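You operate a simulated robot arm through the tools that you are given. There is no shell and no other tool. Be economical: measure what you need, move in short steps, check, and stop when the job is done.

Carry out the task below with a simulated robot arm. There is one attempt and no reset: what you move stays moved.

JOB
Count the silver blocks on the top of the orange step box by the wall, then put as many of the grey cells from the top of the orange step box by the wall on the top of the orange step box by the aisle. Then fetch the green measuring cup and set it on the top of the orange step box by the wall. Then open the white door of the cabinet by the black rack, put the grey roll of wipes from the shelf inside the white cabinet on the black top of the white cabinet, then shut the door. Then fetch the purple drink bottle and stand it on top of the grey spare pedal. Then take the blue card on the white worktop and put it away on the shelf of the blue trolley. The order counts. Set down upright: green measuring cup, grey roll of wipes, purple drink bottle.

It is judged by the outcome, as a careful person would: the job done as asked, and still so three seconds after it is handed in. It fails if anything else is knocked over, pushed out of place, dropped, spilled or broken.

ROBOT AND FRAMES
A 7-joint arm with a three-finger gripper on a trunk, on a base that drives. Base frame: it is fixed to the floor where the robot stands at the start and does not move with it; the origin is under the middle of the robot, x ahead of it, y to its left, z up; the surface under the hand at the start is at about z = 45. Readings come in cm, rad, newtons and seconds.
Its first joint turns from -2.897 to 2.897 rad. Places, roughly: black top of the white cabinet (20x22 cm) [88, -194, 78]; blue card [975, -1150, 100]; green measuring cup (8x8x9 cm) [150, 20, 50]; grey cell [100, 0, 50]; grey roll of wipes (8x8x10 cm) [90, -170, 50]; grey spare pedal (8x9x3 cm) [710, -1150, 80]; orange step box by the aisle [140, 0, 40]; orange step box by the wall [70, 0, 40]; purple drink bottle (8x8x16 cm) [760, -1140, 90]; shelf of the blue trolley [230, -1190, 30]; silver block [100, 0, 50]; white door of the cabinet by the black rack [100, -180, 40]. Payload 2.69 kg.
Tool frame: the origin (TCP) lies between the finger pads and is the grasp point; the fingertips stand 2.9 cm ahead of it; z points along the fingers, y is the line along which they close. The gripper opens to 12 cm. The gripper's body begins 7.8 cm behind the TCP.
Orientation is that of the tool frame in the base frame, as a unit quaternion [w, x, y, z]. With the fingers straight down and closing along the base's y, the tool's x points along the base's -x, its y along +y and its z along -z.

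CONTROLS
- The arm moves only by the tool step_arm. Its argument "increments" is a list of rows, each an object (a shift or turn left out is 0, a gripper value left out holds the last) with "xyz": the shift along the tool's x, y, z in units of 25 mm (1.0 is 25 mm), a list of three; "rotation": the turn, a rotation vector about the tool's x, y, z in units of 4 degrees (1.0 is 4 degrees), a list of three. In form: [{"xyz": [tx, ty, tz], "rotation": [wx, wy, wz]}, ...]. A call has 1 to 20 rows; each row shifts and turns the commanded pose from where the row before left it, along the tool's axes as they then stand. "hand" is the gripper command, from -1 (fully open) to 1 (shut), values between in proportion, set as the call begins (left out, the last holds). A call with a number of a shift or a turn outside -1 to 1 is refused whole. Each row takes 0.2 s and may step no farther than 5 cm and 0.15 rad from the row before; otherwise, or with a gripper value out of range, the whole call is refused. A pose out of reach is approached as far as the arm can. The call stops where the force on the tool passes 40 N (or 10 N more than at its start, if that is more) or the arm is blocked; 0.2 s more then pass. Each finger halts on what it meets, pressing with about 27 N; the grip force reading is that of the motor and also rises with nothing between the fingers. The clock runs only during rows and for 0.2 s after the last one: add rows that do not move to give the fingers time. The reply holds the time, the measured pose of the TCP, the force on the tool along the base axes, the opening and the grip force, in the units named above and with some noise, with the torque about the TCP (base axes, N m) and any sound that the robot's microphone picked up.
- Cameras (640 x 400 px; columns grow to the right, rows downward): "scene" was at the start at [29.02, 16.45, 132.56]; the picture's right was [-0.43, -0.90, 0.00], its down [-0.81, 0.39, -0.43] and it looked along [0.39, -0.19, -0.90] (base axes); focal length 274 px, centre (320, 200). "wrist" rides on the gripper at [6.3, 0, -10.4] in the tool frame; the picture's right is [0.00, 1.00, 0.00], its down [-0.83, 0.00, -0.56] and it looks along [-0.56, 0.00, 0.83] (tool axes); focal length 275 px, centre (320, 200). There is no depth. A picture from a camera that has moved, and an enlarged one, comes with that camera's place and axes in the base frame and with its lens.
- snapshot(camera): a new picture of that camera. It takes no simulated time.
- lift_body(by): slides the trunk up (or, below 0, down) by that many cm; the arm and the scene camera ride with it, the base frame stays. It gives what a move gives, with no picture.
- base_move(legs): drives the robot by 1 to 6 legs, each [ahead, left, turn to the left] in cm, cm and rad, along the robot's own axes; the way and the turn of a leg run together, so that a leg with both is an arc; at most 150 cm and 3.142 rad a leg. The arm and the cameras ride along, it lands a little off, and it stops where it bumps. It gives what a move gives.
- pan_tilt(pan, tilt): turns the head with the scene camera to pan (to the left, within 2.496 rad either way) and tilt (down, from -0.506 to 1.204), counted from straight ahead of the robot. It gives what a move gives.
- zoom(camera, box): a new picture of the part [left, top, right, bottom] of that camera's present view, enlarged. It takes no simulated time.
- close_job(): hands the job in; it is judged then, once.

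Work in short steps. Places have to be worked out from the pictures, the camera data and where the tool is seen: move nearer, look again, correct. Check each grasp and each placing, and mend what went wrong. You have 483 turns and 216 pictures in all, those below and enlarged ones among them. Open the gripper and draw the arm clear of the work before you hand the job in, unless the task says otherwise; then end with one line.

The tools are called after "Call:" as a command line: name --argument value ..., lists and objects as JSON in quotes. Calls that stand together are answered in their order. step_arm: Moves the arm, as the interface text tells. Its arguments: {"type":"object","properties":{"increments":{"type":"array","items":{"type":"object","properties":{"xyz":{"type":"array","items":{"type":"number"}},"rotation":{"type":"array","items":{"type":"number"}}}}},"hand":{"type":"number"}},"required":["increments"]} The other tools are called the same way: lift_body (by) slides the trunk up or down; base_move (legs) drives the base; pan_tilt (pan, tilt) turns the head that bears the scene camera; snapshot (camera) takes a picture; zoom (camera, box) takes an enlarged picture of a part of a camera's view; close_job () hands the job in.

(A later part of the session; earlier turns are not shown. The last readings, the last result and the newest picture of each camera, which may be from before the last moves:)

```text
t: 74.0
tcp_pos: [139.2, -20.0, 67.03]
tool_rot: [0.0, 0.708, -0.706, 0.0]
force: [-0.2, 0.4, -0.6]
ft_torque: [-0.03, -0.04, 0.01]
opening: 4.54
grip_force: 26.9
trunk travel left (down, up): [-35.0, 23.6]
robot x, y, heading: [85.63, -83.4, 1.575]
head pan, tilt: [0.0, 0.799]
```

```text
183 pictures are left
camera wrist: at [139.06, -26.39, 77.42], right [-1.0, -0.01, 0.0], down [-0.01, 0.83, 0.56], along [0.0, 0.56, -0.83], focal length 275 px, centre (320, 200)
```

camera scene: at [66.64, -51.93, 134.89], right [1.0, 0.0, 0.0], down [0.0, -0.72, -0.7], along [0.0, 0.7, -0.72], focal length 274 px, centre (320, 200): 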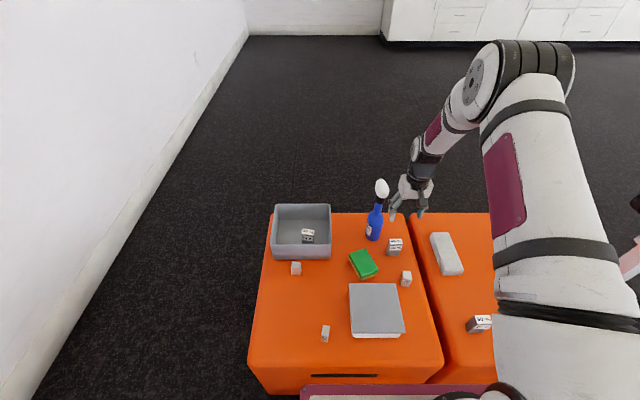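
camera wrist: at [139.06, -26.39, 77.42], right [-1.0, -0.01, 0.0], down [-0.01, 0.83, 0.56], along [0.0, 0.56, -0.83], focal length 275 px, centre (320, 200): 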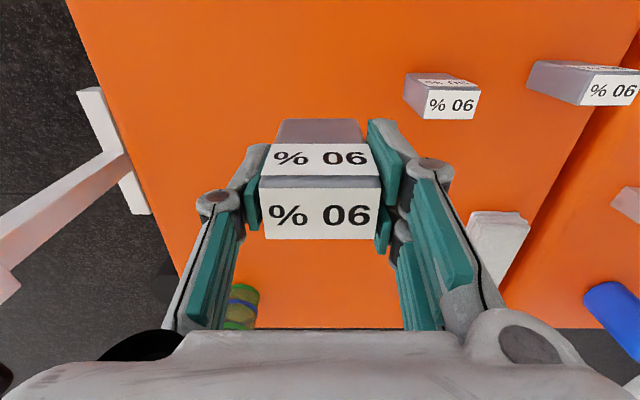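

Spot is clear; I lower to contact as before.

Call:
step_arm --increments '[{"xyz": [0, 0, 1]}, {"xyz": [0, 0, 1]}, {"xyz": [0, 0, 1]}, {"xyz": [0, 0, 1]}, {"xyz": [0, 0, 1]}, {"xyz": [0, 0, 0.9]}, {"xyz": [0, 0, 0.3]}, {"xyz": [0, 0, 0.1]}, {"xyz": [0, 0, 0.1]}, {"xyz": [0, 0, 0.06]}, {"xyz": [0, 0, 0.06]}, {}]'

```text
t: 76.6
tcp_pos: [139.29, -19.99, 50.87]
tool_rot: [0.0, -0.707, 0.707, 0.0]
force: [-2.4, -0.6, 7.0]
ft_torque: [-0.06, 0.27, 0.02]
opening: 4.56
grip_force: 27.6
trunk travel left (down, up): [-35.0, 23.6]
robot x, y, heading: [85.51, -83.04, 1.572]
head pan, tilt: [0.0, 0.799]
```

Contact. I release and rise, then look for the cup.

Call:
step_arm --hand -0.3 --increments '[{}, {}, {}, {"xyz": [0, 0, -0.5]}, {"xyz": [0, 0, -1]}, {"xyz": [0, 0, -1]}, {"xyz": [0, 0, -1]}, {"xyz": [0, 0, -1]}, {"xyz": [0, 0, -1]}, {"xyz": [0, 0, -1]}, {"xyz": [0, 0, -1]}]'

Call:
snapshot --camera "wrist"

Call:
snapshot --camera "scene"

```text
t: 79.0
tcp_pos: [139.22, -20.06, 69.5]
tool_rot: [0.0, 0.707, -0.707, -0.001]
force: [-0.1, -0.1, -0.3]
ft_torque: [0.0, 0.0, -0.04]
opening: 7.8
grip_force: 0.1
trunk travel left (down, up): [-35.0, 23.6]
robot x, y, heading: [85.38, -83.35, 1.571]
head pan, tilt: [0.0, 0.799]
```

```text
182 pictures are left
camera wrist: at [139.04, -26.46, 79.89], right [-1.0, -0.01, 0.0], down [0.0, 0.83, 0.56], along [0.0, 0.56, -0.83], focal length 275 px, centre (320, 200)
```

wrist: 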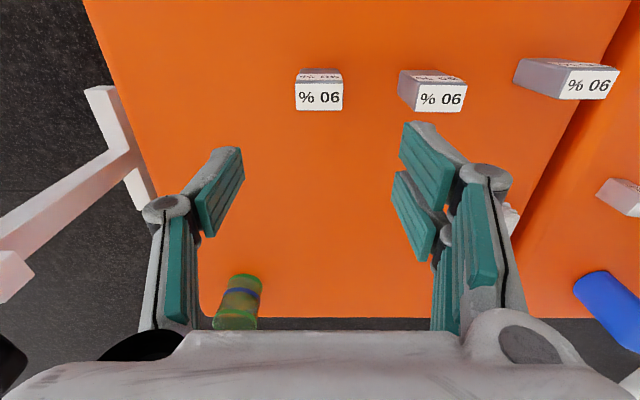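

```text
181 pictures are left
camera scene: at [66.63, -51.91, 134.88], right [1.0, 0.0, 0.0], down [0.0, -0.72, -0.7], along [0.0, 0.7, -0.72], focal length 274 px, centre (320, 200)
```

scene: 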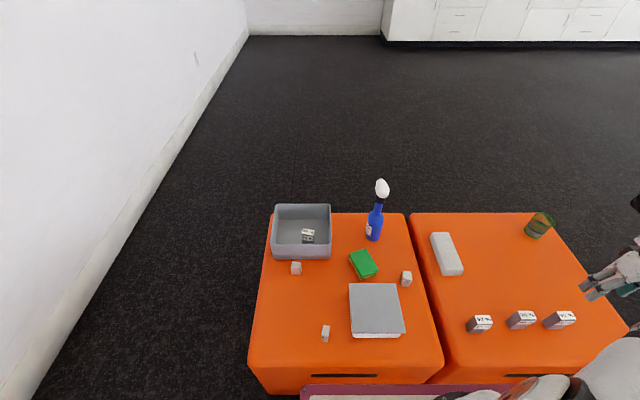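

All three cells stand on the aisle box. For the cup (≈(153, 17)) I'll bring the robot side-on to the boxes. First I raise and centre the arm.

Call:
step_arm --increments '[{"xyz": [0, 0.9, -0.7]}, {"xyz": [0, 0.9, -0.7]}, {"xyz": [0, 0.9, -0.7]}, {"xyz": [0, 0.9, -0.7]}, {"xyz": [0, 0.9, -0.7]}, {"xyz": [0, 0.9, -0.7]}, {"xyz": [0, 0.9, -0.7]}, {"xyz": [0, 0.9, -0.7]}, {"xyz": [0, 0.9, -0.7]}, {"xyz": [0, 0.9, -0.7]}, {"xyz": [0, 0.9, 0]}, {"xyz": [0, 0.9, 0]}, {"xyz": [0, 0.9, 0]}, {"xyz": [0, 0.9, 0]}, {"xyz": [0, 0.9, 0]}, {"xyz": [0, 0.9, 0]}, {"xyz": [0, 0.9, 0]}, {"xyz": [0, 0.9, 0]}, {"xyz": [0, 0.9, 0]}, {"xyz": [0, 0.9, 0]}]'

Call:
base_move --legs '[[-9, 0, 0]]'

Call:
pan_tilt --pan -0.9 --tilt 0.7

Call:
snapshot --camera "scene"

```text
t: 83.2
tcp_pos: [94.17, -20.02, 86.91]
tool_rot: [0.001, -0.707, 0.707, 0.0]
force: [0.0, 0.1, -0.1]
ft_torque: [0.01, 0.02, -0.03]
opening: 7.82
grip_force: 0.0
trunk travel left (down, up): [-35.0, 23.6]
robot x, y, heading: [85.8, -83.43, 1.573]
head pan, tilt: [0.0, 0.799]
```

```text
t: 84.3
tcp_pos: [94.16, -29.17, 86.99]
tool_rot: [0.0, -0.707, 0.707, 0.0]
force: [-1.3, -1.7, 0.7]
ft_torque: [0.0, 0.01, -0.03]
opening: 7.8
grip_force: 0.0
trunk travel left (down, up): [-35.0, 23.6]
robot x, y, heading: [85.15, -92.57, 1.568]
head pan, tilt: [0.0, 0.799]
```

```text
t: 85.5
tcp_pos: [94.28, -29.07, 86.94]
tool_rot: [0.0, -0.707, 0.707, 0.0]
force: [0.0, -0.8, 0.3]
ft_torque: [0.01, 0.02, 0.01]
opening: 7.79
grip_force: 0.1
trunk travel left (down, up): [-35.0, 23.6]
robot x, y, heading: [85.56, -92.23, 1.57]
head pan, tilt: [-0.901, 0.7]
```

```text
180 pictures are left
camera scene: at [73.29, -63.74, 135.71], right [0.62, -0.78, 0.0], down [-0.5, -0.4, -0.76], along [0.6, 0.48, -0.64], focal length 274 px, centre (320, 200)
```

scene: 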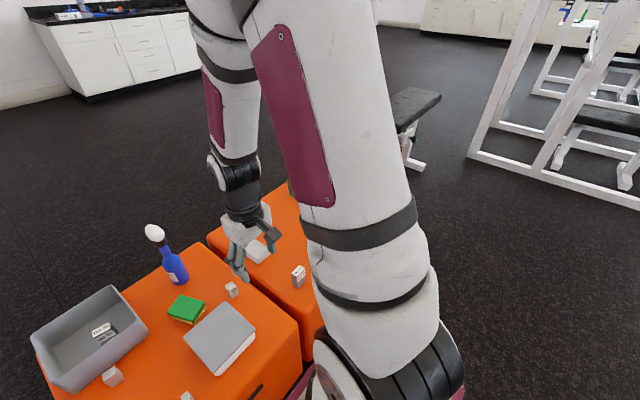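

The floor ahead is clear until x≈340. I turn right to face +x, then strafe in and drive along the boxes.

Call:
base_move --legs '[[0, 0, -1.571], [60, 0, 0], [0, 20, 0]]'

Call:
pan_tilt --pan 1.3 --tilt 0.9

Call:
snapshot --camera "scene"

```text
t: 93.9
tcp_pos: [208.71, -79.86, 87.03]
tool_rot: [0.0, -0.006, 1.0, 0.0]
force: [0.2, 0.4, -0.1]
ft_torque: [0.01, 0.01, 0.0]
opening: 7.8
grip_force: 0.1
trunk travel left (down, up): [-35.0, 23.6]
robot x, y, heading: [145.85, -72.17, 0.013]
head pan, tilt: [-0.901, 0.7]
```

```text
t: 96.0
tcp_pos: [208.73, -79.88, 86.87]
tool_rot: [0.001, -0.007, 1.0, 0.0]
force: [-1.2, 0.1, 0.2]
ft_torque: [0.02, 0.02, 0.01]
opening: 7.8
grip_force: 0.0
trunk travel left (down, up): [-35.0, 23.6]
robot x, y, heading: [145.32, -72.05, 0.013]
head pan, tilt: [1.3, 0.901]
```

```text
179 pictures are left
camera scene: at [170.5, -45.2, 134.09], right [0.97, -0.26, 0.0], down [-0.2, -0.76, -0.62], along [0.16, 0.6, -0.78], focal length 274 px, centre (320, 200)
```

scene: 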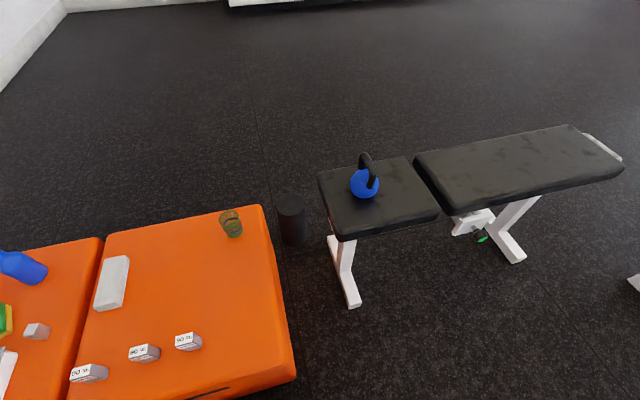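

The cup is at about (153.5, 17.5). I swing the hand over toward it, staying high and opening wide.

Call:
step_arm --hand -1 --increments '[{"xyz": [0.846, 1, 0]}, {"xyz": [0.846, 1, 0]}, {"xyz": [0.846, 1, 0]}, {"xyz": [0.846, 1, 0]}, {"xyz": [0.846, 1, 0]}, {"xyz": [0.846, 1, 0]}, {"xyz": [0.846, 1, 0]}, {"xyz": [0.846, 1, 0]}, {"xyz": [0.846, 1, 0]}, {"xyz": [0.846, 1, 0]}, {"xyz": [0.846, 1, 0]}, {"xyz": [0.846, 1, 0]}, {"xyz": [0.846, 1, 0]}]'

Call:
step_arm --increments '[{"xyz": [0.846, 1, 0]}, {"xyz": [0.846, 1, 0]}, {"xyz": [0.846, 1, 0]}, {"xyz": [0.846, 1, 0]}, {"xyz": [0.846, 1, 0]}, {"xyz": [0.846, 1, 0]}, {"xyz": [0.846, 1, 0]}, {"xyz": [0.846, 1, 0]}, {"xyz": [0.846, 1, 0]}, {"xyz": [0.846, 1, 0]}, {"xyz": [0.846, 1, 0]}, {"xyz": [0.846, 1, 0]}, {"xyz": [0.846, 1, 0]}]'

Call:
snapshot --camera "wrist"

```text
t: 98.8
tcp_pos: [189.85, -45.88, 89.08]
tool_rot: [-0.001, -0.005, 1.0, 0.0]
force: [0.1, -0.7, -0.8]
ft_torque: [0.01, 0.0, -0.01]
opening: 11.99
grip_force: 0.1
out of reach, approached as far as the arm can: row 3, 4, 5, 6, 7, 8, 9
trunk travel left (down, up): [-35.0, 23.6]
robot x, y, heading: [145.3, -71.83, 0.012]
head pan, tilt: [1.3, 0.901]
```

```text
t: 101.6
tcp_pos: [171.68, -12.5, 89.06]
tool_rot: [0.0, 0.072, 0.997, 0.001]
force: [0.1, 0.1, 0.0]
ft_torque: [-0.05, -0.07, 0.02]
opening: 11.97
grip_force: 0.0
trunk travel left (down, up): [-35.0, 23.6]
robot x, y, heading: [145.28, -72.03, 0.013]
head pan, tilt: [1.3, 0.901]
stopped in row 13: the arm was blocked; the commanded pose is now the measured one
```

```text
178 pictures are left
camera wrist: at [165.25, -11.74, 99.61], right [0.14, 0.99, 0.0], down [0.82, -0.12, 0.56], along [0.55, -0.08, -0.83], focal length 275 px, centre (320, 200)
```

wrist: 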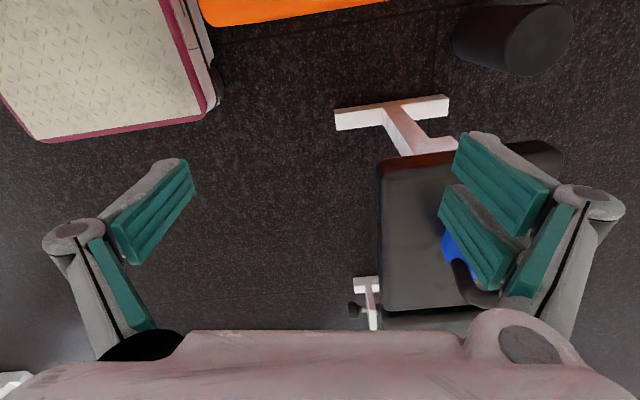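

The wrist hit a limit; the tool must yaw along with the arm. I turn the tool about its axis to match the arm's direction.

Call:
step_arm --increments '[{"rotation": [0, 0, -1]}, {"rotation": [0, 0, -1]}, {"rotation": [0, 0, -1]}, {"rotation": [0, 0, -1]}, {"rotation": [0, 0, -1]}, {"rotation": [0, 0, -1]}, {"rotation": [0, 0, -1]}, {"rotation": [0, 0, -1]}, {"rotation": [0, 0, -1]}, {"rotation": [0, 0, -1]}, {"rotation": [0, 0, -1]}, {"rotation": [0, 0, -1]}, {"rotation": [0, 0, -1]}, {"rotation": [0, 0, -1]}, {"rotation": [0, 0, -1]}, {"rotation": [0, 0, -1]}]'

```text
t: 105.0
tcp_pos: [171.07, -12.46, 89.21]
tool_rot: [0.001, -0.472, 0.882, 0.001]
force: [-0.7, -0.4, -0.2]
ft_torque: [-0.02, -0.01, -0.03]
opening: 12.0
grip_force: 0.2
trunk travel left (down, up): [-35.0, 23.6]
robot x, y, heading: [145.53, -71.95, 0.012]
head pan, tilt: [1.3, 0.901]
```

Works. I finish the turn to 90°.

Call:
step_arm --increments '[{"rotation": [0, 0, -1]}, {"rotation": [0, 0, -1]}, {"rotation": [0, 0, -1]}, {"rotation": [0, 0, -1]}, {"rotation": [0, 0, -1]}, {"rotation": [0, 0, -1]}, {"rotation": [0, 0, -1]}, {"rotation": [0, 0, -1]}, {"rotation": [0, 0, -0.43]}]'

```text
t: 107.0
tcp_pos: [170.92, -12.53, 89.28]
tool_rot: [-0.001, 0.708, -0.706, 0.0]
force: [0.1, -0.9, 0.0]
ft_torque: [0.01, 0.03, -0.01]
opening: 11.99
grip_force: 0.0
trunk travel left (down, up): [-35.0, 23.6]
robot x, y, heading: [145.37, -71.85, 0.011]
head pan, tilt: [1.3, 0.901]
```

Now I move toward the cup for a closer look.

Call:
step_arm --increments '[{"xyz": [-0.9, 0.88, 0.6]}, {"xyz": [-0.9, 0.88, 0.6]}, {"xyz": [-0.9, 0.88, 0.6]}, {"xyz": [-0.9, 0.88, 0.6]}, {"xyz": [-0.9, 0.88, 0.6]}, {"xyz": [-0.9, 0.88, 0.6]}, {"xyz": [-0.9, 0.88, 0.6]}, {"xyz": [-0.9, 0.88, 0.6]}]'

Call:
snapshot --camera "wrist"

Call:
snapshot --camera "scene"

```text
t: 108.5
tcp_pos: [170.67, 2.55, 80.79]
tool_rot: [0.0, -0.644, 0.765, 0.0]
force: [0.6, 0.7, -0.2]
ft_torque: [-0.02, 0.05, 0.0]
opening: 12.02
grip_force: 0.1
out of reach, approached as far as the arm can: row 6, 7
trunk travel left (down, up): [-35.0, 23.6]
robot x, y, heading: [145.55, -71.9, 0.014]
head pan, tilt: [1.3, 0.901]
stopped in row 7: the arm was blocked; the commanded pose is now the measured one
```

```text
177 pictures are left
camera wrist: at [169.52, -3.77, 91.18], right [-0.99, 0.17, 0.0], down [0.14, 0.82, 0.55], along [0.09, 0.55, -0.83], focal length 275 px, centre (320, 200)
```

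wrist: 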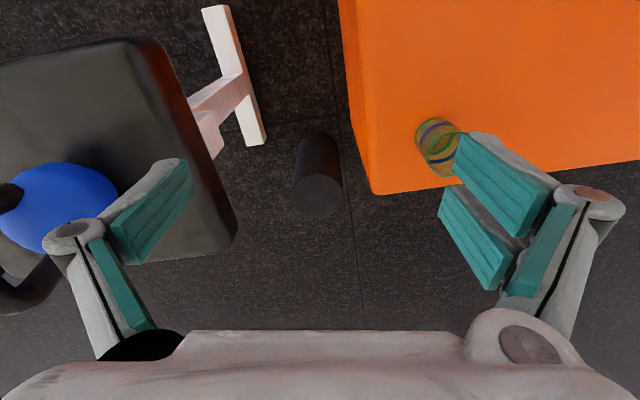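

```text
176 pictures are left
camera scene: at [170.53, -45.21, 134.09], right [0.97, -0.26, 0.0], down [-0.2, -0.76, -0.62], along [0.16, 0.6, -0.78], focal length 274 px, centre (320, 200)
```

scene: 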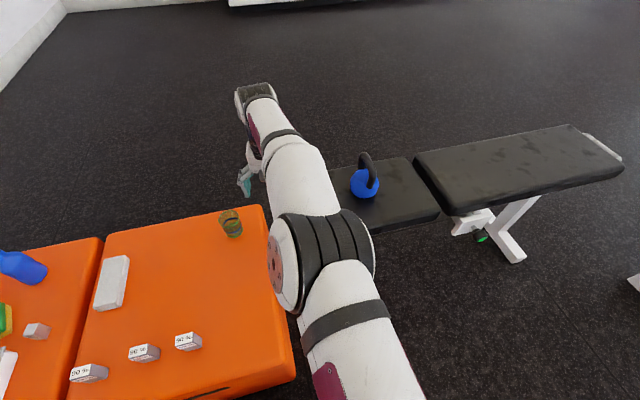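

The arm cannot swing further left from here; its mount sits forward on the plate, so facing the boxes head-on gives better reach. I bring the arm back ahead, then turn the base left.

Call:
step_arm --increments '[{"xyz": [0.94, -0.83, -0.2]}, {"xyz": [0.94, -0.83, -0.2]}, {"xyz": [0.94, -0.83, -0.2]}, {"xyz": [0.94, -0.83, -0.2]}, {"xyz": [0.94, -0.83, -0.2]}, {"xyz": [0.94, -0.83, -0.2]}, {"xyz": [0.94, -0.83, -0.2]}, {"xyz": [0.94, -0.83, -0.2]}, {"xyz": [0.94, -0.83, -0.2]}, {"xyz": [0.94, -0.83, -0.2]}, {"xyz": [0.94, -0.83, -0.2]}, {"xyz": [0.94, -0.83, -0.2]}, {"xyz": [0.94, -0.83, -0.2]}, {"xyz": [0.94, -0.83, -0.2]}, {"xyz": [0.94, -0.83, -0.2]}]'

Call:
step_arm --increments '[{"rotation": [0, 0, 1]}, {"rotation": [0, 0, 1]}, {"rotation": [0, 0, 1]}, {"rotation": [0, 0, 1]}, {"rotation": [0, 0, 1]}, {"rotation": [0, 0, 1]}, {"rotation": [0, 0, 1]}, {"rotation": [0, 0, 1]}, {"rotation": [0, 0, 1]}, {"rotation": [0, 0, 1]}, {"rotation": [0, 0, 1]}, {"rotation": [0, 0, 1]}, {"rotation": [0, 0, 1]}, {"rotation": [0, 0, 1]}, {"rotation": [0, 0, 1]}, {"rotation": [0, 0, 1]}, {"rotation": [0, 0, 1]}, {"rotation": [0, 0, 1]}, {"rotation": [0, 0, 1]}, {"rotation": [0, 0, 1]}]'

```text
t: 111.7
tcp_pos: [195.43, -37.49, 88.44]
tool_rot: [0.0, -0.646, 0.764, -0.001]
force: [-0.3, -0.5, -0.2]
ft_torque: [-0.02, 0.0, 0.0]
opening: 12.0
grip_force: 0.1
trunk travel left (down, up): [-35.0, 23.6]
robot x, y, heading: [145.16, -71.99, 0.017]
head pan, tilt: [1.3, 0.901]
```

```text
t: 115.9
tcp_pos: [195.41, -37.57, 88.37]
tool_rot: [0.001, -0.002, 1.0, 0.0]
force: [0.2, -1.2, -0.3]
ft_torque: [-0.02, -0.01, -0.01]
opening: 12.01
grip_force: 0.1
trunk travel left (down, up): [-35.0, 23.6]
robot x, y, heading: [145.5, -71.99, 0.012]
head pan, tilt: [1.3, 0.901]
```

Call:
base_move --legs '[[0, -21, 0], [0, 0, 1.56], [9, 0, 0]]'

Call:
pan_tilt --pan 0 --tilt 0.8

Call:
step_arm --increments '[{"xyz": [-0.9, -0.95, 0]}, {"xyz": [-0.9, -0.95, 0]}, {"xyz": [-0.9, -0.95, 0]}, {"xyz": [-0.9, -0.95, 0]}, {"xyz": [-0.9, -0.95, 0]}, {"xyz": [-0.9, -0.95, 0]}, {"xyz": [-0.9, -0.95, 0]}, {"xyz": [-0.9, -0.95, 0]}, {"xyz": [-0.9, -0.95, 0]}, {"xyz": [-0.9, -0.95, 0]}]'

Call:
snapshot --camera "scene"

Call:
snapshot --camera "wrist"

```text
t: 122.0
tcp_pos: [111.48, -33.28, 88.45]
tool_rot: [0.002, -0.706, 0.708, 0.0]
force: [-0.1, -0.2, 0.7]
ft_torque: [0.02, 0.01, -0.02]
opening: 11.99
grip_force: 0.0
trunk travel left (down, up): [-35.0, 23.6]
robot x, y, heading: [145.8, -83.83, 1.57]
head pan, tilt: [1.3, 0.901]
```

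```text
t: 123.5
tcp_pos: [111.49, -33.39, 88.26]
tool_rot: [0.002, -0.706, 0.708, 0.0]
force: [-0.5, 0.5, -0.1]
ft_torque: [0.03, -0.01, -0.01]
opening: 11.99
grip_force: 0.0
trunk travel left (down, up): [-35.0, 23.6]
robot x, y, heading: [145.25, -83.74, 1.576]
head pan, tilt: [0.0, 0.799]
```

```text
t: 125.7
tcp_pos: [135.54, -10.92, 88.51]
tool_rot: [0.001, -0.706, 0.708, 0.001]
force: [-0.5, -0.7, -0.3]
ft_torque: [0.04, -0.02, -0.01]
opening: 12.0
grip_force: 0.0
trunk travel left (down, up): [-35.0, 23.6]
robot x, y, heading: [145.63, -83.65, 1.572]
head pan, tilt: [0.0, 0.799]
```

```text
175 pictures are left
camera scene: at [126.6, -52.38, 134.88], right [1.0, 0.0, 0.0], down [0.0, -0.72, -0.7], along [0.0, 0.7, -0.72], focal length 274 px, centre (320, 200)
```

scene: 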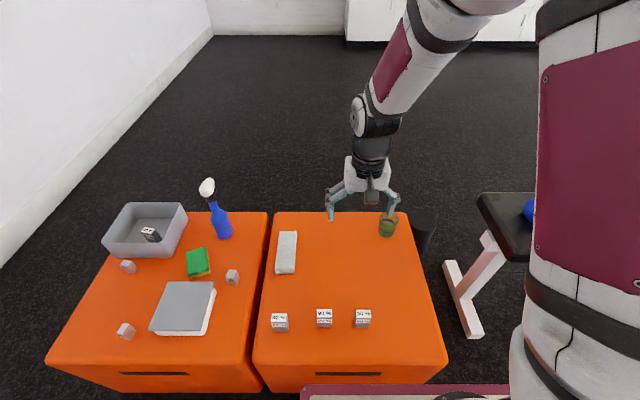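

```text
174 pictures are left
camera wrist: at [135.31, -17.38, 98.84], right [-1.0, 0.0, 0.0], down [0.0, 0.83, 0.56], along [0.0, 0.56, -0.83], focal length 275 px, centre (320, 200)
```

wrist: 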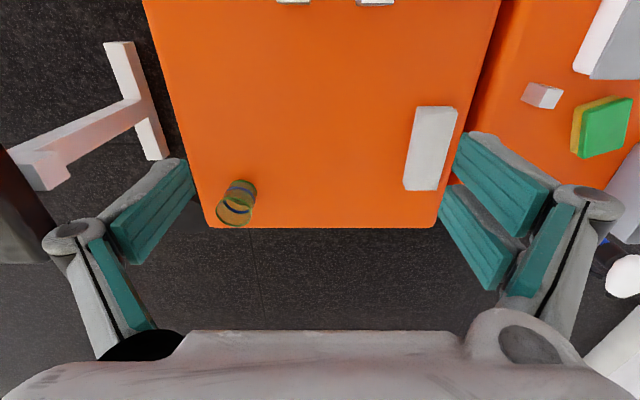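

The cup is near (153, 16). I move over it.

Call:
step_arm --increments '[{"xyz": [-0.97, -0.63, 0.55]}, {"xyz": [-0.97, -0.63, 0.55]}, {"xyz": [-0.97, -0.63, 0.55]}, {"xyz": [-0.97, -0.63, 0.55]}, {"xyz": [-0.97, -0.63, 0.55]}, {"xyz": [-0.97, -0.63, 0.55]}, {"xyz": [-0.97, -0.63, 0.55]}, {"xyz": [-0.97, -0.63, 0.55]}, {"xyz": [-0.97, -0.63, 0.55]}, {"xyz": [-0.97, -0.63, 0.55]}, {"xyz": [-0.97, -0.63, 0.55]}]'

Call:
snapshot --camera "wrist"

```text
t: 128.1
tcp_pos: [152.86, 15.69, 73.34]
tool_rot: [0.001, -0.706, 0.708, 0.0]
force: [0.6, 0.1, 0.4]
ft_torque: [0.02, -0.01, 0.01]
opening: 11.97
grip_force: 0.0
trunk travel left (down, up): [-35.0, 23.6]
robot x, y, heading: [145.76, -83.81, 1.576]
head pan, tilt: [0.0, 0.799]
```

```text
173 pictures are left
camera wrist: at [152.79, 9.19, 83.73], right [-1.0, 0.0, 0.0], down [0.0, 0.83, 0.56], along [0.0, 0.56, -0.83], focal length 275 px, centre (320, 200)
```

wrist: 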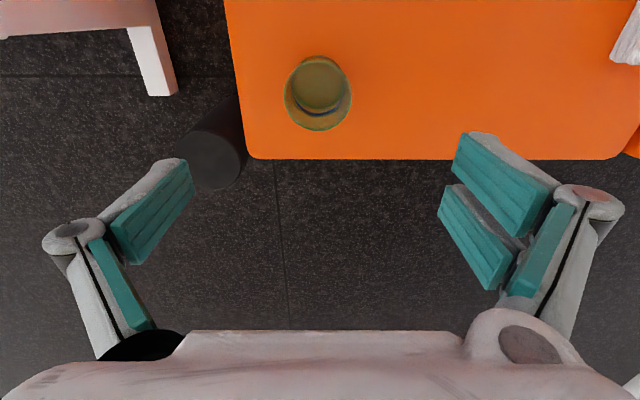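

The rim centre is at (153, 16.6). I descend around the cup.

Call:
step_arm --increments '[{"xyz": [-0.36, 0, 0.9]}, {"xyz": [0, 0, 1]}, {"xyz": [0, 0, 1]}, {"xyz": [0, 0, 1]}, {"xyz": [0, 0, 1]}, {"xyz": [0, 0, 1]}, {"xyz": [0, 0, 1]}, {"xyz": [0, 0, 1]}, {"xyz": [0, 0, 1]}, {}]'

Call:
snapshot --camera "wrist"

```text
t: 130.3
tcp_pos: [152.79, 13.83, 51.23]
tool_rot: [0.001, -0.706, 0.708, 0.0]
force: [0.2, -0.6, -0.1]
ft_torque: [0.03, 0.02, 0.0]
opening: 12.02
grip_force: 0.1
out of reach, approached as far as the arm can: row 7, 8, 9
trunk travel left (down, up): [-35.0, 23.6]
robot x, y, heading: [145.22, -83.6, 1.576]
head pan, tilt: [0.0, 0.799]
```

```text
172 pictures are left
camera wrist: at [152.69, 7.35, 61.71], right [-1.0, 0.0, 0.0], down [0.0, 0.83, 0.56], along [0.0, 0.56, -0.83], focal length 275 px, centre (320, 200)
```

wrist: 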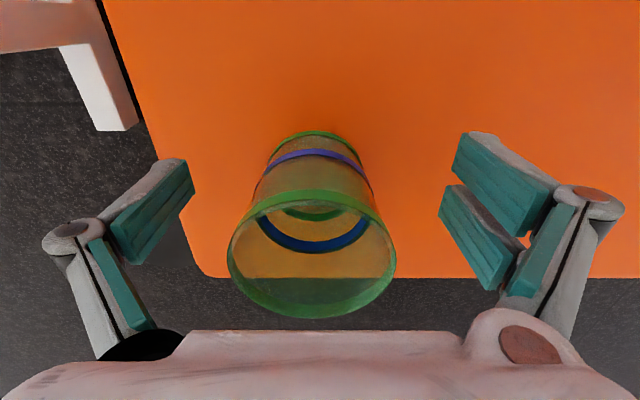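

The reach ends 3 cm short. I raise the hand, lower the trunk by the same amount, and try again.

Call:
step_arm --increments '[{"xyz": [0, 0, -1]}, {"xyz": [0, 0, -1]}, {"xyz": [0, 0, -1]}, {"xyz": [0, 0, -1]}, {"xyz": [0, 0, -1]}, {"xyz": [0, 0, -1]}, {"xyz": [0, 0, -1]}]'

Call:
lift_body --by -14

Call:
step_arm --increments '[{"xyz": [-0.5, 0, 0]}, {"xyz": [-0.6, 0, 0]}]'

Call:
snapshot --camera "wrist"

```text
t: 131.9
tcp_pos: [153.37, 18.84, 67.34]
tool_rot: [0.0, -0.706, 0.708, 0.0]
force: [0.9, 0.6, -1.5]
ft_torque: [-0.03, -0.02, -0.01]
opening: 12.01
grip_force: 0.0
out of reach, approached as far as the arm can: row 1, 2, 3, 4, 5, 6, 7
trunk travel left (down, up): [-35.0, 23.6]
robot x, y, heading: [145.77, -83.63, 1.575]
head pan, tilt: [0.0, 0.799]
```

```text
t: 133.6
tcp_pos: [153.37, 23.72, 53.17]
tool_rot: [0.0, -0.706, 0.708, -0.001]
force: [-0.3, -1.0, -0.4]
ft_torque: [0.01, -0.02, 0.02]
opening: 12.0
grip_force: 0.1
trunk travel left (down, up): [-21.0, 37.6]
robot x, y, heading: [145.61, -83.58, 1.575]
head pan, tilt: [0.0, 0.799]
```

```text
t: 134.2
tcp_pos: [153.25, 23.96, 53.3]
tool_rot: [0.0, -0.706, 0.708, 0.0]
force: [0.2, 1.0, 0.2]
ft_torque: [-0.01, 0.0, -0.04]
opening: 12.0
grip_force: 0.1
out of reach, approached as far as the arm can: row 1, 2
trunk travel left (down, up): [-21.0, 37.6]
robot x, y, heading: [145.63, -83.52, 1.575]
head pan, tilt: [0.0, 0.799]
```

```text
171 pictures are left
camera wrist: at [153.14, 17.55, 63.72], right [-1.0, 0.0, 0.0], down [0.0, 0.83, 0.55], along [0.0, 0.55, -0.83], focal length 275 px, centre (320, 200)
```

wrist: 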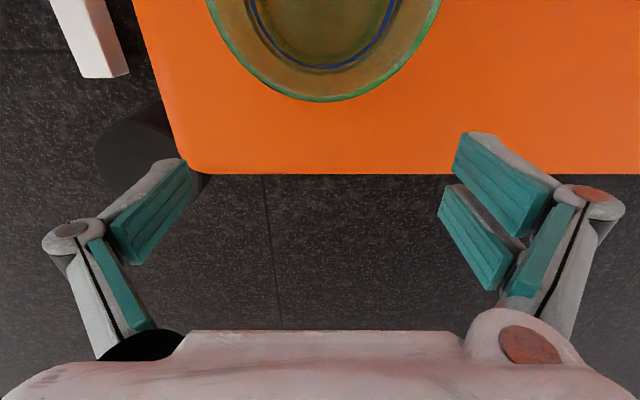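

The commanded pose had run beyond reach and now the hand sits past the cup, still straddling it in x. I back it toward the cup along y.

Call:
step_arm --increments '[{"xyz": [0.5, 0, 0]}, {"xyz": [0.5, 0, 0]}, {"xyz": [0.5, 0, 0]}]'

```text
t: 135.0
tcp_pos: [153.47, 23.75, 53.03]
tool_rot: [-0.002, -0.707, 0.708, -0.002]
force: [0.2, 0.1, -0.4]
ft_torque: [-0.01, 0.0, -0.04]
opening: 12.0
grip_force: 0.1
out of reach, approached as far as the arm can: row 1, 2, 3
trunk travel left (down, up): [-21.0, 37.6]
robot x, y, heading: [145.34, -83.69, 1.573]
head pan, tilt: [0.0, 0.799]
```

Call:
step_arm --increments '[{"xyz": [0.6, 0, 0]}, {"xyz": [0.6, 0, 0]}, {"xyz": [0.6, 0, 0]}, {"xyz": [0.6, 0, 0]}]'

```text
t: 136.0
tcp_pos: [153.49, 23.72, 52.9]
tool_rot: [-0.002, -0.706, 0.708, -0.001]
force: [-0.4, -1.1, -0.5]
ft_torque: [0.01, -0.01, 0.01]
opening: 12.02
grip_force: 0.2
out of reach, approached as far as the arm can: row 1, 2, 3, 4
trunk travel left (down, up): [-21.0, 37.6]
robot x, y, heading: [145.49, -83.36, 1.577]
head pan, tilt: [0.0, 0.799]
```

Call:
step_arm --increments '[{"xyz": [0.8, 0, 0]}, {"xyz": [0.8, 0, 0]}, {"xyz": [0.8, 0, 0]}, {"xyz": [0.8, 0, 0]}]'

Call:
snapshot --camera "scene"

```text
t: 137.0
tcp_pos: [154.45, 23.14, 51.42]
tool_rot: [-0.002, -0.706, 0.708, -0.001]
force: [-0.6, -0.4, 0.5]
ft_torque: [-0.01, 0.02, 0.0]
opening: 11.99
grip_force: 0.1
out of reach, approached as far as the arm can: row 1, 2, 3, 4
trunk travel left (down, up): [-21.0, 37.6]
robot x, y, heading: [145.42, -83.61, 1.573]
head pan, tilt: [0.0, 0.799]
```

```text
170 pictures are left
camera scene: at [126.61, -47.27, 120.94], right [1.0, 0.0, 0.0], down [0.0, -0.72, -0.7], along [0.0, 0.7, -0.72], focal length 274 px, centre (320, 200)
```

scene: 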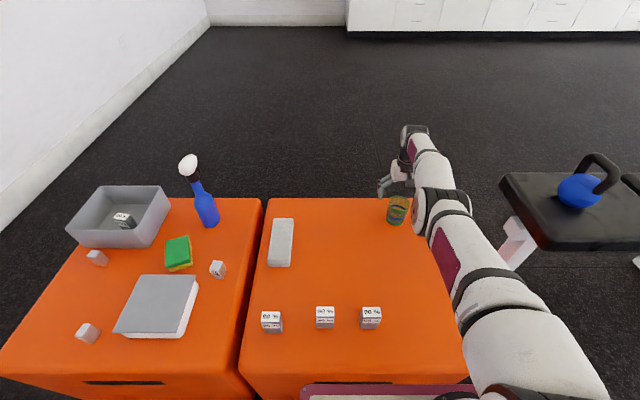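

The trunk leans forward as it lowers and the arm is stretched; the hand is at (154.5, 23.1). I let the base carry the hand back around the cup: 6.5 cm back and 1.2 cm left.

Call:
base_move --legs '[[-3.2, 1.3, 0], [-3.2, 0, 0]]'

Call:
snapshot --camera "wrist"

```text
t: 138.3
tcp_pos: [153.08, 16.79, 51.42]
tool_rot: [-0.001, -0.706, 0.708, -0.001]
force: [0.4, 0.1, -0.3]
ft_torque: [-0.02, -0.01, 0.0]
opening: 12.01
grip_force: 0.1
trunk travel left (down, up): [-21.0, 37.6]
robot x, y, heading: [144.17, -89.94, 1.567]
head pan, tilt: [0.0, 0.799]
```

```text
169 pictures are left
camera wrist: at [153.0, 10.44, 61.8], right [-1.0, 0.0, 0.0], down [0.0, 0.83, 0.55], along [0.0, 0.55, -0.83], focal length 275 px, centre (320, 200)
```

wrist: 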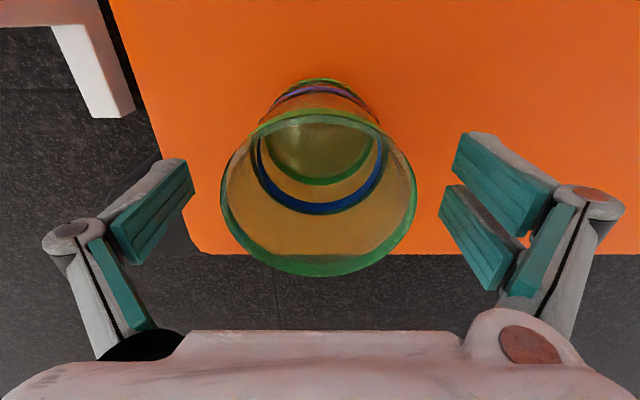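

The cup's centre is at about y 15.4; I back 1.4 cm more, then close.

Call:
base_move --legs '[[-1.4, 0, 0]]'

Call:
step_arm --hand 0.6 --increments '[{}, {}, {}, {}]'

Call:
snapshot --camera "wrist"

```text
t: 139.1
tcp_pos: [153.19, 15.37, 51.39]
tool_rot: [-0.002, -0.706, 0.708, -0.002]
force: [-0.1, -1.0, 0.2]
ft_torque: [-0.01, 0.0, -0.05]
opening: 12.0
grip_force: 0.1
trunk travel left (down, up): [-21.0, 37.6]
robot x, y, heading: [144.17, -91.31, 1.573]
head pan, tilt: [0.0, 0.799]
```

```text
t: 140.1
tcp_pos: [153.13, 15.42, 51.51]
tool_rot: [-0.001, -0.706, 0.708, -0.002]
force: [0.5, -0.7, 4.0]
ft_torque: [-0.06, 0.08, 0.01]
opening: 6.56
grip_force: 26.5
trunk travel left (down, up): [-21.0, 37.6]
robot x, y, heading: [144.15, -91.56, 1.572]
head pan, tilt: [0.0, 0.799]
```

```text
168 pictures are left
camera wrist: at [153.01, 9.05, 61.86], right [-1.0, 0.0, 0.0], down [0.0, 0.83, 0.55], along [0.0, 0.55, -0.83], focal length 275 px, centre (320, 200)
```

wrist: 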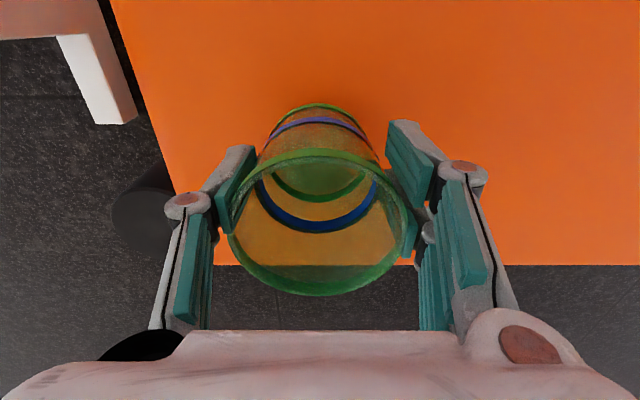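

The cup is gripped (6.6 cm). I lift it by raising the trunk, which also eases the stretch.

Call:
lift_body --by 16

Call:
snapshot --camera "wrist"

```text
t: 141.9
tcp_pos: [153.17, 9.48, 67.32]
tool_rot: [-0.001, -0.706, 0.708, -0.002]
force: [-0.1, 0.6, -0.8]
ft_torque: [-0.01, 0.01, 0.04]
opening: 6.58
grip_force: 27.1
trunk travel left (down, up): [-37.0, 21.6]
robot x, y, heading: [144.45, -91.45, 1.569]
head pan, tilt: [0.0, 0.799]
```

```text
167 pictures are left
camera wrist: at [153.01, 3.11, 77.71], right [-1.0, 0.0, 0.0], down [0.0, 0.83, 0.55], along [0.0, 0.55, -0.83], focal length 275 px, centre (320, 200)
```

wrist: 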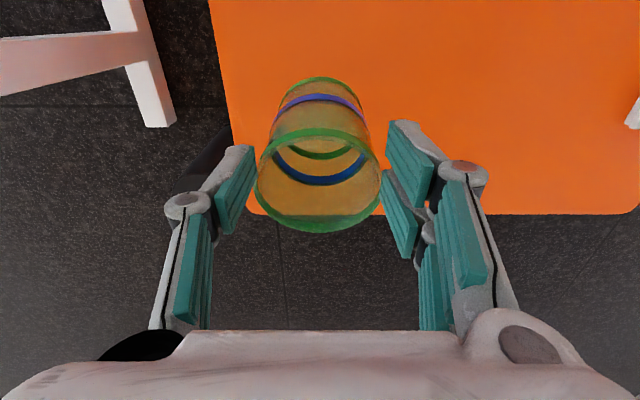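

The cup appears to have slipped down in the fingers. I check from the scene camera before doing anything.

Call:
zoom --camera "scene" --box '[330, 120, 470, 260]'

```text
2.86 times, centred on (400, 190) of scene
camera zoom: at [125.36, -61.24, 136.87], right [1.0, 0.0, 0.0], down [0.0, -0.72, -0.7], along [0.0, 0.7, -0.72], focal length 783 px, centre (91, 229)
```

zoom: 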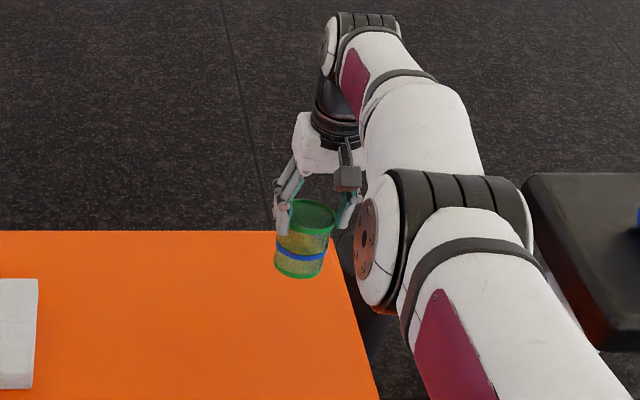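

It hangs at the fingertips, its bottom about 10 cm above the box. I set it back down gently via the trunk.

Call:
lift_body --by -9

Call:
snapshot --camera "wrist"

Call:
zoom --camera "scene" --box '[330, 120, 470, 260]'

```text
t: 143.1
tcp_pos: [153.2, 13.36, 58.37]
tool_rot: [-0.001, -0.706, 0.708, -0.001]
force: [-0.6, -1.0, -0.1]
ft_torque: [-0.04, -0.01, 0.02]
opening: 6.56
grip_force: 26.5
trunk travel left (down, up): [-28.0, 30.6]
robot x, y, heading: [144.26, -91.74, 1.567]
head pan, tilt: [0.0, 0.799]
```

```text
165 pictures are left
camera wrist: at [153.01, 6.97, 68.81], right [-1.0, 0.0, 0.0], down [0.0, 0.83, 0.55], along [0.0, 0.55, -0.83], focal length 275 px, centre (320, 200)
```

wrist: 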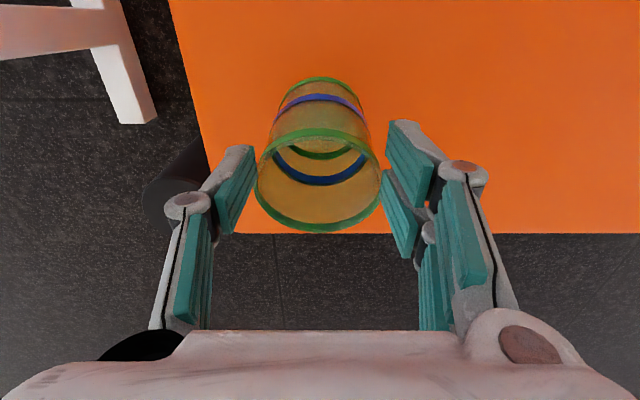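

```text
2.86 times, centred on (400, 190) of scene
camera zoom: at [125.35, -57.17, 127.93], right [1.0, 0.0, 0.0], down [0.0, -0.72, -0.7], along [0.0, 0.7, -0.72], focal length 783 px, centre (91, 229)
```

zoom: 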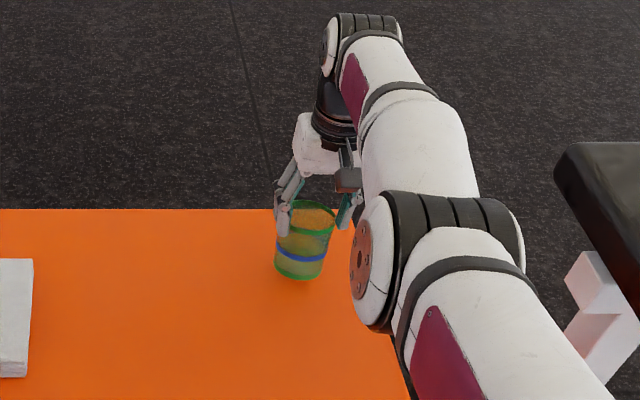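

The cup has not slipped further. I lower in small steps until contact.

Call:
lift_body --by -0.7

Call:
lift_body --by -0.5

Call:
snapshot --camera "wrist"

```text
t: 143.7
tcp_pos: [153.19, 13.42, 57.56]
tool_rot: [-0.002, -0.706, 0.708, -0.003]
force: [1.4, -0.4, -0.6]
ft_torque: [-0.04, -0.03, -0.02]
opening: 6.52
grip_force: 27.4
trunk travel left (down, up): [-27.3, 31.3]
robot x, y, heading: [144.43, -91.6, 1.57]
head pan, tilt: [0.0, 0.799]
```

```text
t: 144.2
tcp_pos: [153.19, 13.49, 56.99]
tool_rot: [-0.004, -0.706, 0.708, -0.004]
force: [0.3, -0.2, 0.1]
ft_torque: [-0.02, -0.03, 0.02]
opening: 6.55
grip_force: 26.8
trunk travel left (down, up): [-26.8, 31.8]
robot x, y, heading: [144.4, -91.53, 1.571]
head pan, tilt: [0.0, 0.799]
```

```text
163 pictures are left
camera wrist: at [153.05, 7.27, 67.56], right [-1.0, 0.0, 0.0], down [0.0, 0.84, 0.55], along [0.0, 0.55, -0.84], focal length 275 px, centre (320, 200)
```

wrist: 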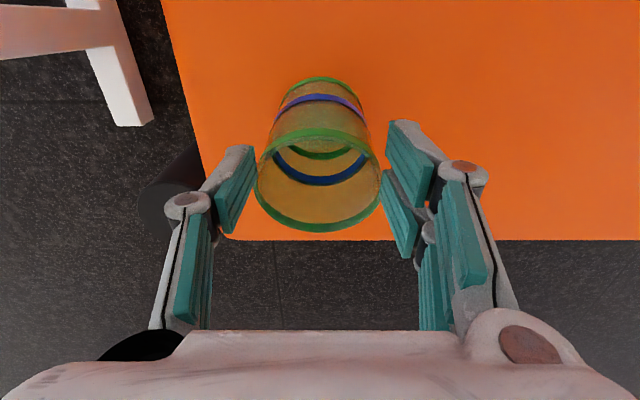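

No contact yet; I continue.

Call:
lift_body --by -0.6

Call:
lift_body --by -0.6

Call:
snapshot --camera "wrist"

```text
t: 144.8
tcp_pos: [153.13, 13.75, 56.53]
tool_rot: [-0.004, -0.706, 0.708, -0.004]
force: [0.0, 0.7, 3.6]
ft_torque: [0.25, 0.01, 0.0]
opening: 6.55
grip_force: 27.7
trunk travel left (down, up): [-26.2, 32.4]
robot x, y, heading: [144.22, -91.47, 1.57]
head pan, tilt: [0.0, 0.799]
```

```text
t: 145.3
tcp_pos: [153.45, 14.12, 56.28]
tool_rot: [-0.003, -0.705, 0.709, -0.004]
force: [6.7, -4.2, 33.8]
ft_torque: [0.52, -0.83, -0.26]
opening: 6.55
grip_force: 26.3
trunk travel left (down, up): [-25.6, 33.0]
robot x, y, heading: [143.98, -91.76, 1.57]
head pan, tilt: [0.0, 0.799]
```

```text
162 pictures are left
camera wrist: at [153.23, 7.63, 66.81], right [-1.0, 0.0, 0.0], down [0.0, 0.84, 0.55], along [0.0, 0.55, -0.84], focal length 275 px, centre (320, 200)
```

wrist: 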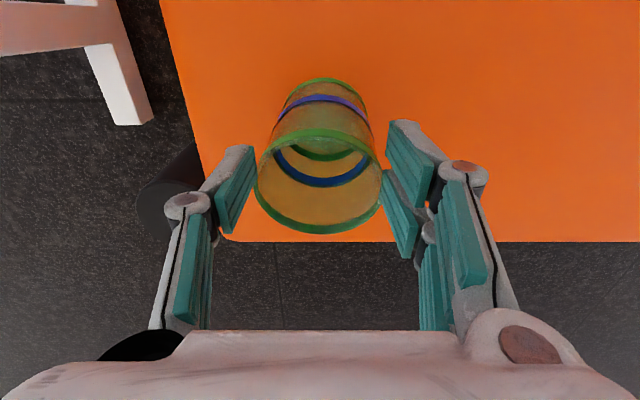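

Contact at TCP 56.3. I ease off, open fully, and look for a deeper grasp below the rim.

Call:
lift_body --by 0.5

Call:
step_arm --hand -1 --increments '[{}, {}, {}]'

Call:
snapshot --camera "wrist"

```text
t: 145.9
tcp_pos: [153.07, 13.71, 56.1]
tool_rot: [-0.009, -0.706, 0.708, -0.006]
force: [-0.3, 0.2, -0.6]
ft_torque: [-0.02, 0.0, 0.0]
opening: 6.55
grip_force: 27.1
trunk travel left (down, up): [-26.1, 32.5]
robot x, y, heading: [144.2, -91.65, 1.575]
head pan, tilt: [0.0, 0.799]
```

```text
t: 146.7
tcp_pos: [153.27, 13.78, 56.37]
tool_rot: [-0.007, -0.706, 0.708, -0.006]
force: [-0.5, 0.1, 0.6]
ft_torque: [0.01, 0.02, -0.01]
opening: 12.01
grip_force: 0.1
trunk travel left (down, up): [-26.1, 32.5]
robot x, y, heading: [144.14, -91.42, 1.575]
head pan, tilt: [0.0, 0.799]
```

```text
161 pictures are left
camera wrist: at [153.09, 7.56, 66.85], right [-1.0, 0.0, 0.0], down [0.0, 0.84, 0.54], along [0.0, 0.54, -0.84], focal length 275 px, centre (320, 200)
```

wrist: 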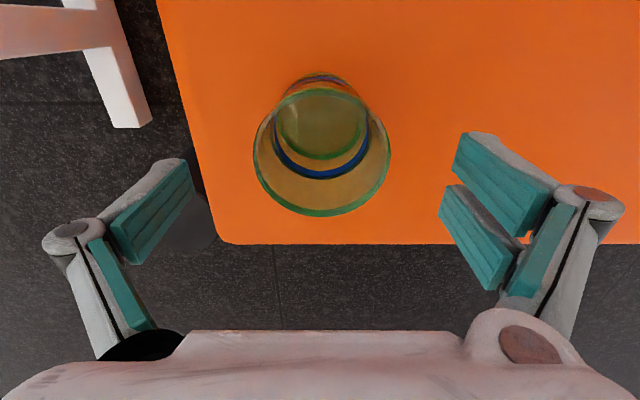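

The cup stands upright at about (153, 12.7). I drive back 4 cm and lower the trunk 7.8 cm so the pads go below the rim.

Call:
base_move --legs '[[-4.0, 0, 0]]'

Call:
lift_body --by -5

Call:
snapshot --camera "wrist"

```text
t: 147.6
tcp_pos: [153.31, 9.82, 56.3]
tool_rot: [-0.007, -0.706, 0.708, -0.005]
force: [1.2, -0.4, 0.3]
ft_torque: [0.0, -0.03, 0.01]
opening: 11.98
grip_force: 0.0
trunk travel left (down, up): [-26.1, 32.5]
robot x, y, heading: [144.4, -95.86, 1.568]
head pan, tilt: [0.0, 0.799]
```

```text
t: 148.5
tcp_pos: [153.19, 10.9, 51.27]
tool_rot: [-0.007, -0.706, 0.708, -0.007]
force: [0.0, 0.5, 0.2]
ft_torque: [0.02, -0.02, 0.01]
opening: 12.01
grip_force: 0.1
trunk travel left (down, up): [-21.1, 37.5]
robot x, y, heading: [144.34, -95.44, 1.574]
head pan, tilt: [0.0, 0.799]
```

```text
160 pictures are left
camera wrist: at [153.12, 4.77, 61.87], right [-1.0, 0.0, 0.0], down [0.0, 0.84, 0.54], along [0.0, 0.54, -0.84], focal length 275 px, centre (320, 200)
```

wrist: 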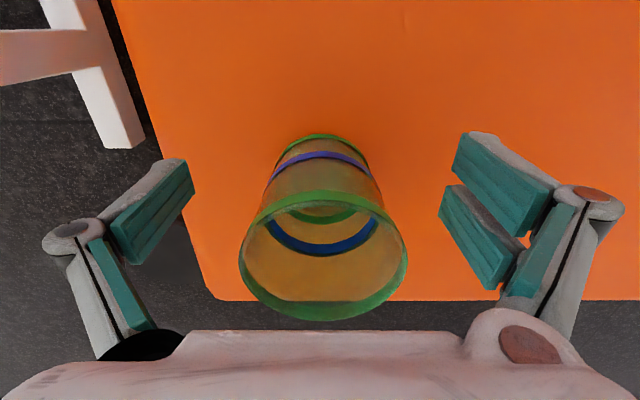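

TCP is 1.5 cm short of the cup centre (y≈12.4). I drive forward 1 cm and lower 2.7 more.

Call:
base_move --legs '[[1.0, 0, 0]]'

Call:
lift_body --by -2.7

Call:
snapshot --camera "wrist"

```text
t: 149.2
tcp_pos: [153.37, 12.0, 51.25]
tool_rot: [-0.009, -0.705, 0.709, -0.007]
force: [0.4, -0.6, 0.5]
ft_torque: [-0.04, -0.02, 0.02]
opening: 12.01
grip_force: 0.1
trunk travel left (down, up): [-21.1, 37.5]
robot x, y, heading: [144.31, -94.68, 1.573]
head pan, tilt: [0.0, 0.799]
```

```text
t: 149.9
tcp_pos: [153.15, 12.44, 48.61]
tool_rot: [-0.009, -0.706, 0.708, -0.007]
force: [0.4, 0.9, 0.9]
ft_torque: [-0.01, -0.01, -0.01]
opening: 12.0
grip_force: 0.0
trunk travel left (down, up): [-18.4, 40.2]
robot x, y, heading: [143.69, -94.65, 1.573]
head pan, tilt: [0.0, 0.799]
```

```text
159 pictures are left
camera wrist: at [153.14, 6.29, 59.15], right [-1.0, 0.0, 0.0], down [0.0, 0.84, 0.54], along [0.0, 0.54, -0.84], focal length 275 px, centre (320, 200)
```

wrist: 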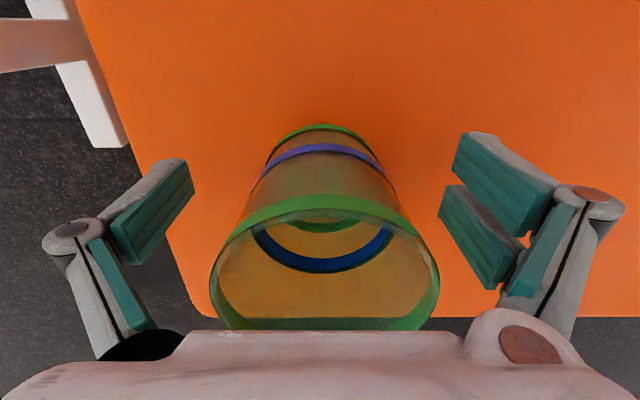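

Well aligned and deeper. I close and make a tiny lift to test.

Call:
step_arm --hand 1 --increments '[{}, {}, {}, {}, {}]'

Call:
snapshot --camera "wrist"

Call:
lift_body --by 2

Call:
snapshot --camera "wrist"

```text
t: 151.1
tcp_pos: [153.24, 12.35, 48.53]
tool_rot: [-0.009, -0.705, 0.709, -0.007]
force: [0.6, -0.2, 2.3]
ft_torque: [0.05, -0.08, 0.01]
opening: 6.3
grip_force: 27.5
trunk travel left (down, up): [-18.4, 40.2]
robot x, y, heading: [144.05, -94.5, 1.572]
head pan, tilt: [0.0, 0.799]
```

```text
158 pictures are left
camera wrist: at [153.14, 6.28, 59.16], right [-1.0, 0.0, 0.0], down [0.0, 0.84, 0.54], along [0.0, 0.54, -0.84], focal length 275 px, centre (320, 200)
```

wrist: 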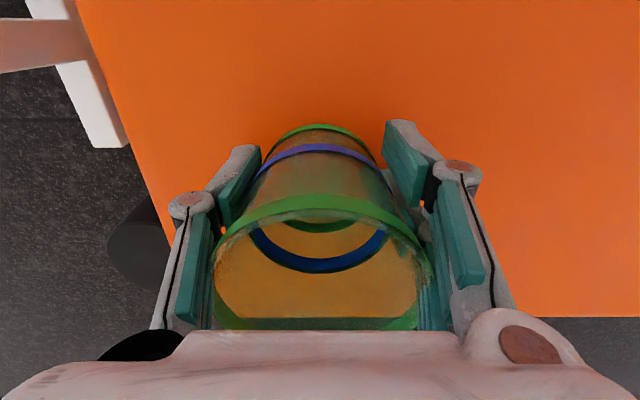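

```text
t: 151.8
tcp_pos: [153.17, 12.25, 50.55]
tool_rot: [-0.009, -0.706, 0.708, -0.007]
force: [0.4, 0.4, 0.2]
ft_torque: [-0.05, -0.02, 0.02]
opening: 6.3
grip_force: 27.1
trunk travel left (down, up): [-20.4, 38.2]
robot x, y, heading: [144.33, -94.65, 1.572]
head pan, tilt: [0.0, 0.799]
```

```text
157 pictures are left
camera wrist: at [153.11, 6.13, 61.16], right [-1.0, 0.0, 0.0], down [0.0, 0.84, 0.54], along [0.0, 0.54, -0.84], focal length 275 px, centre (320, 200)
```

wrist: 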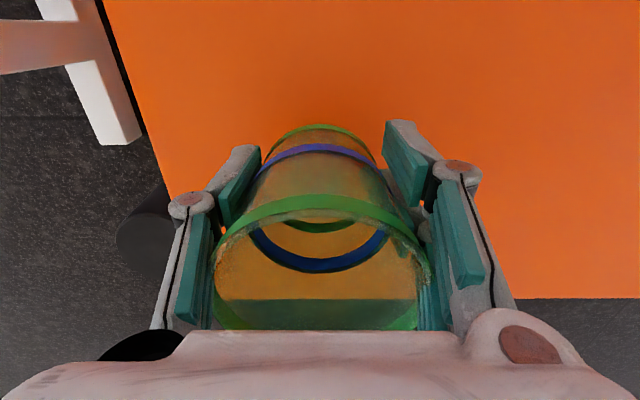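

The cup moved with the hand. I lift 8 cm more and check again.

Call:
lift_body --by 8

Call:
snapshot --camera "wrist"

```text
t: 153.0
tcp_pos: [153.28, 10.0, 58.54]
tool_rot: [-0.008, -0.706, 0.708, -0.006]
force: [-0.7, 0.0, 0.1]
ft_torque: [-0.01, -0.02, 0.02]
opening: 6.3
grip_force: 26.8
trunk travel left (down, up): [-28.4, 30.2]
robot x, y, heading: [144.11, -94.78, 1.571]
head pan, tilt: [0.0, 0.799]
```

```text
156 pictures are left
camera wrist: at [153.11, 3.75, 69.14], right [-1.0, 0.0, 0.0], down [0.0, 0.84, 0.54], along [0.0, 0.54, -0.84], focal length 275 px, centre (320, 200)
```

wrist: 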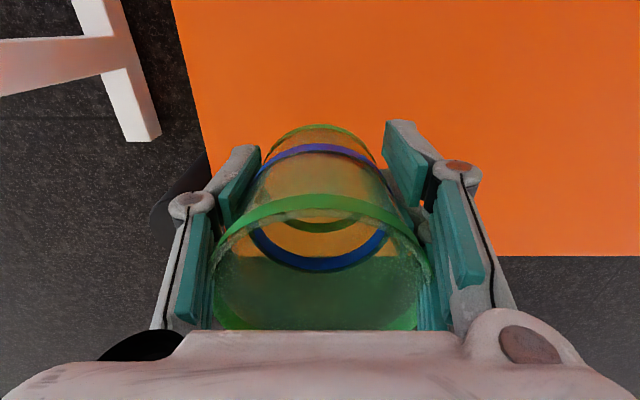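

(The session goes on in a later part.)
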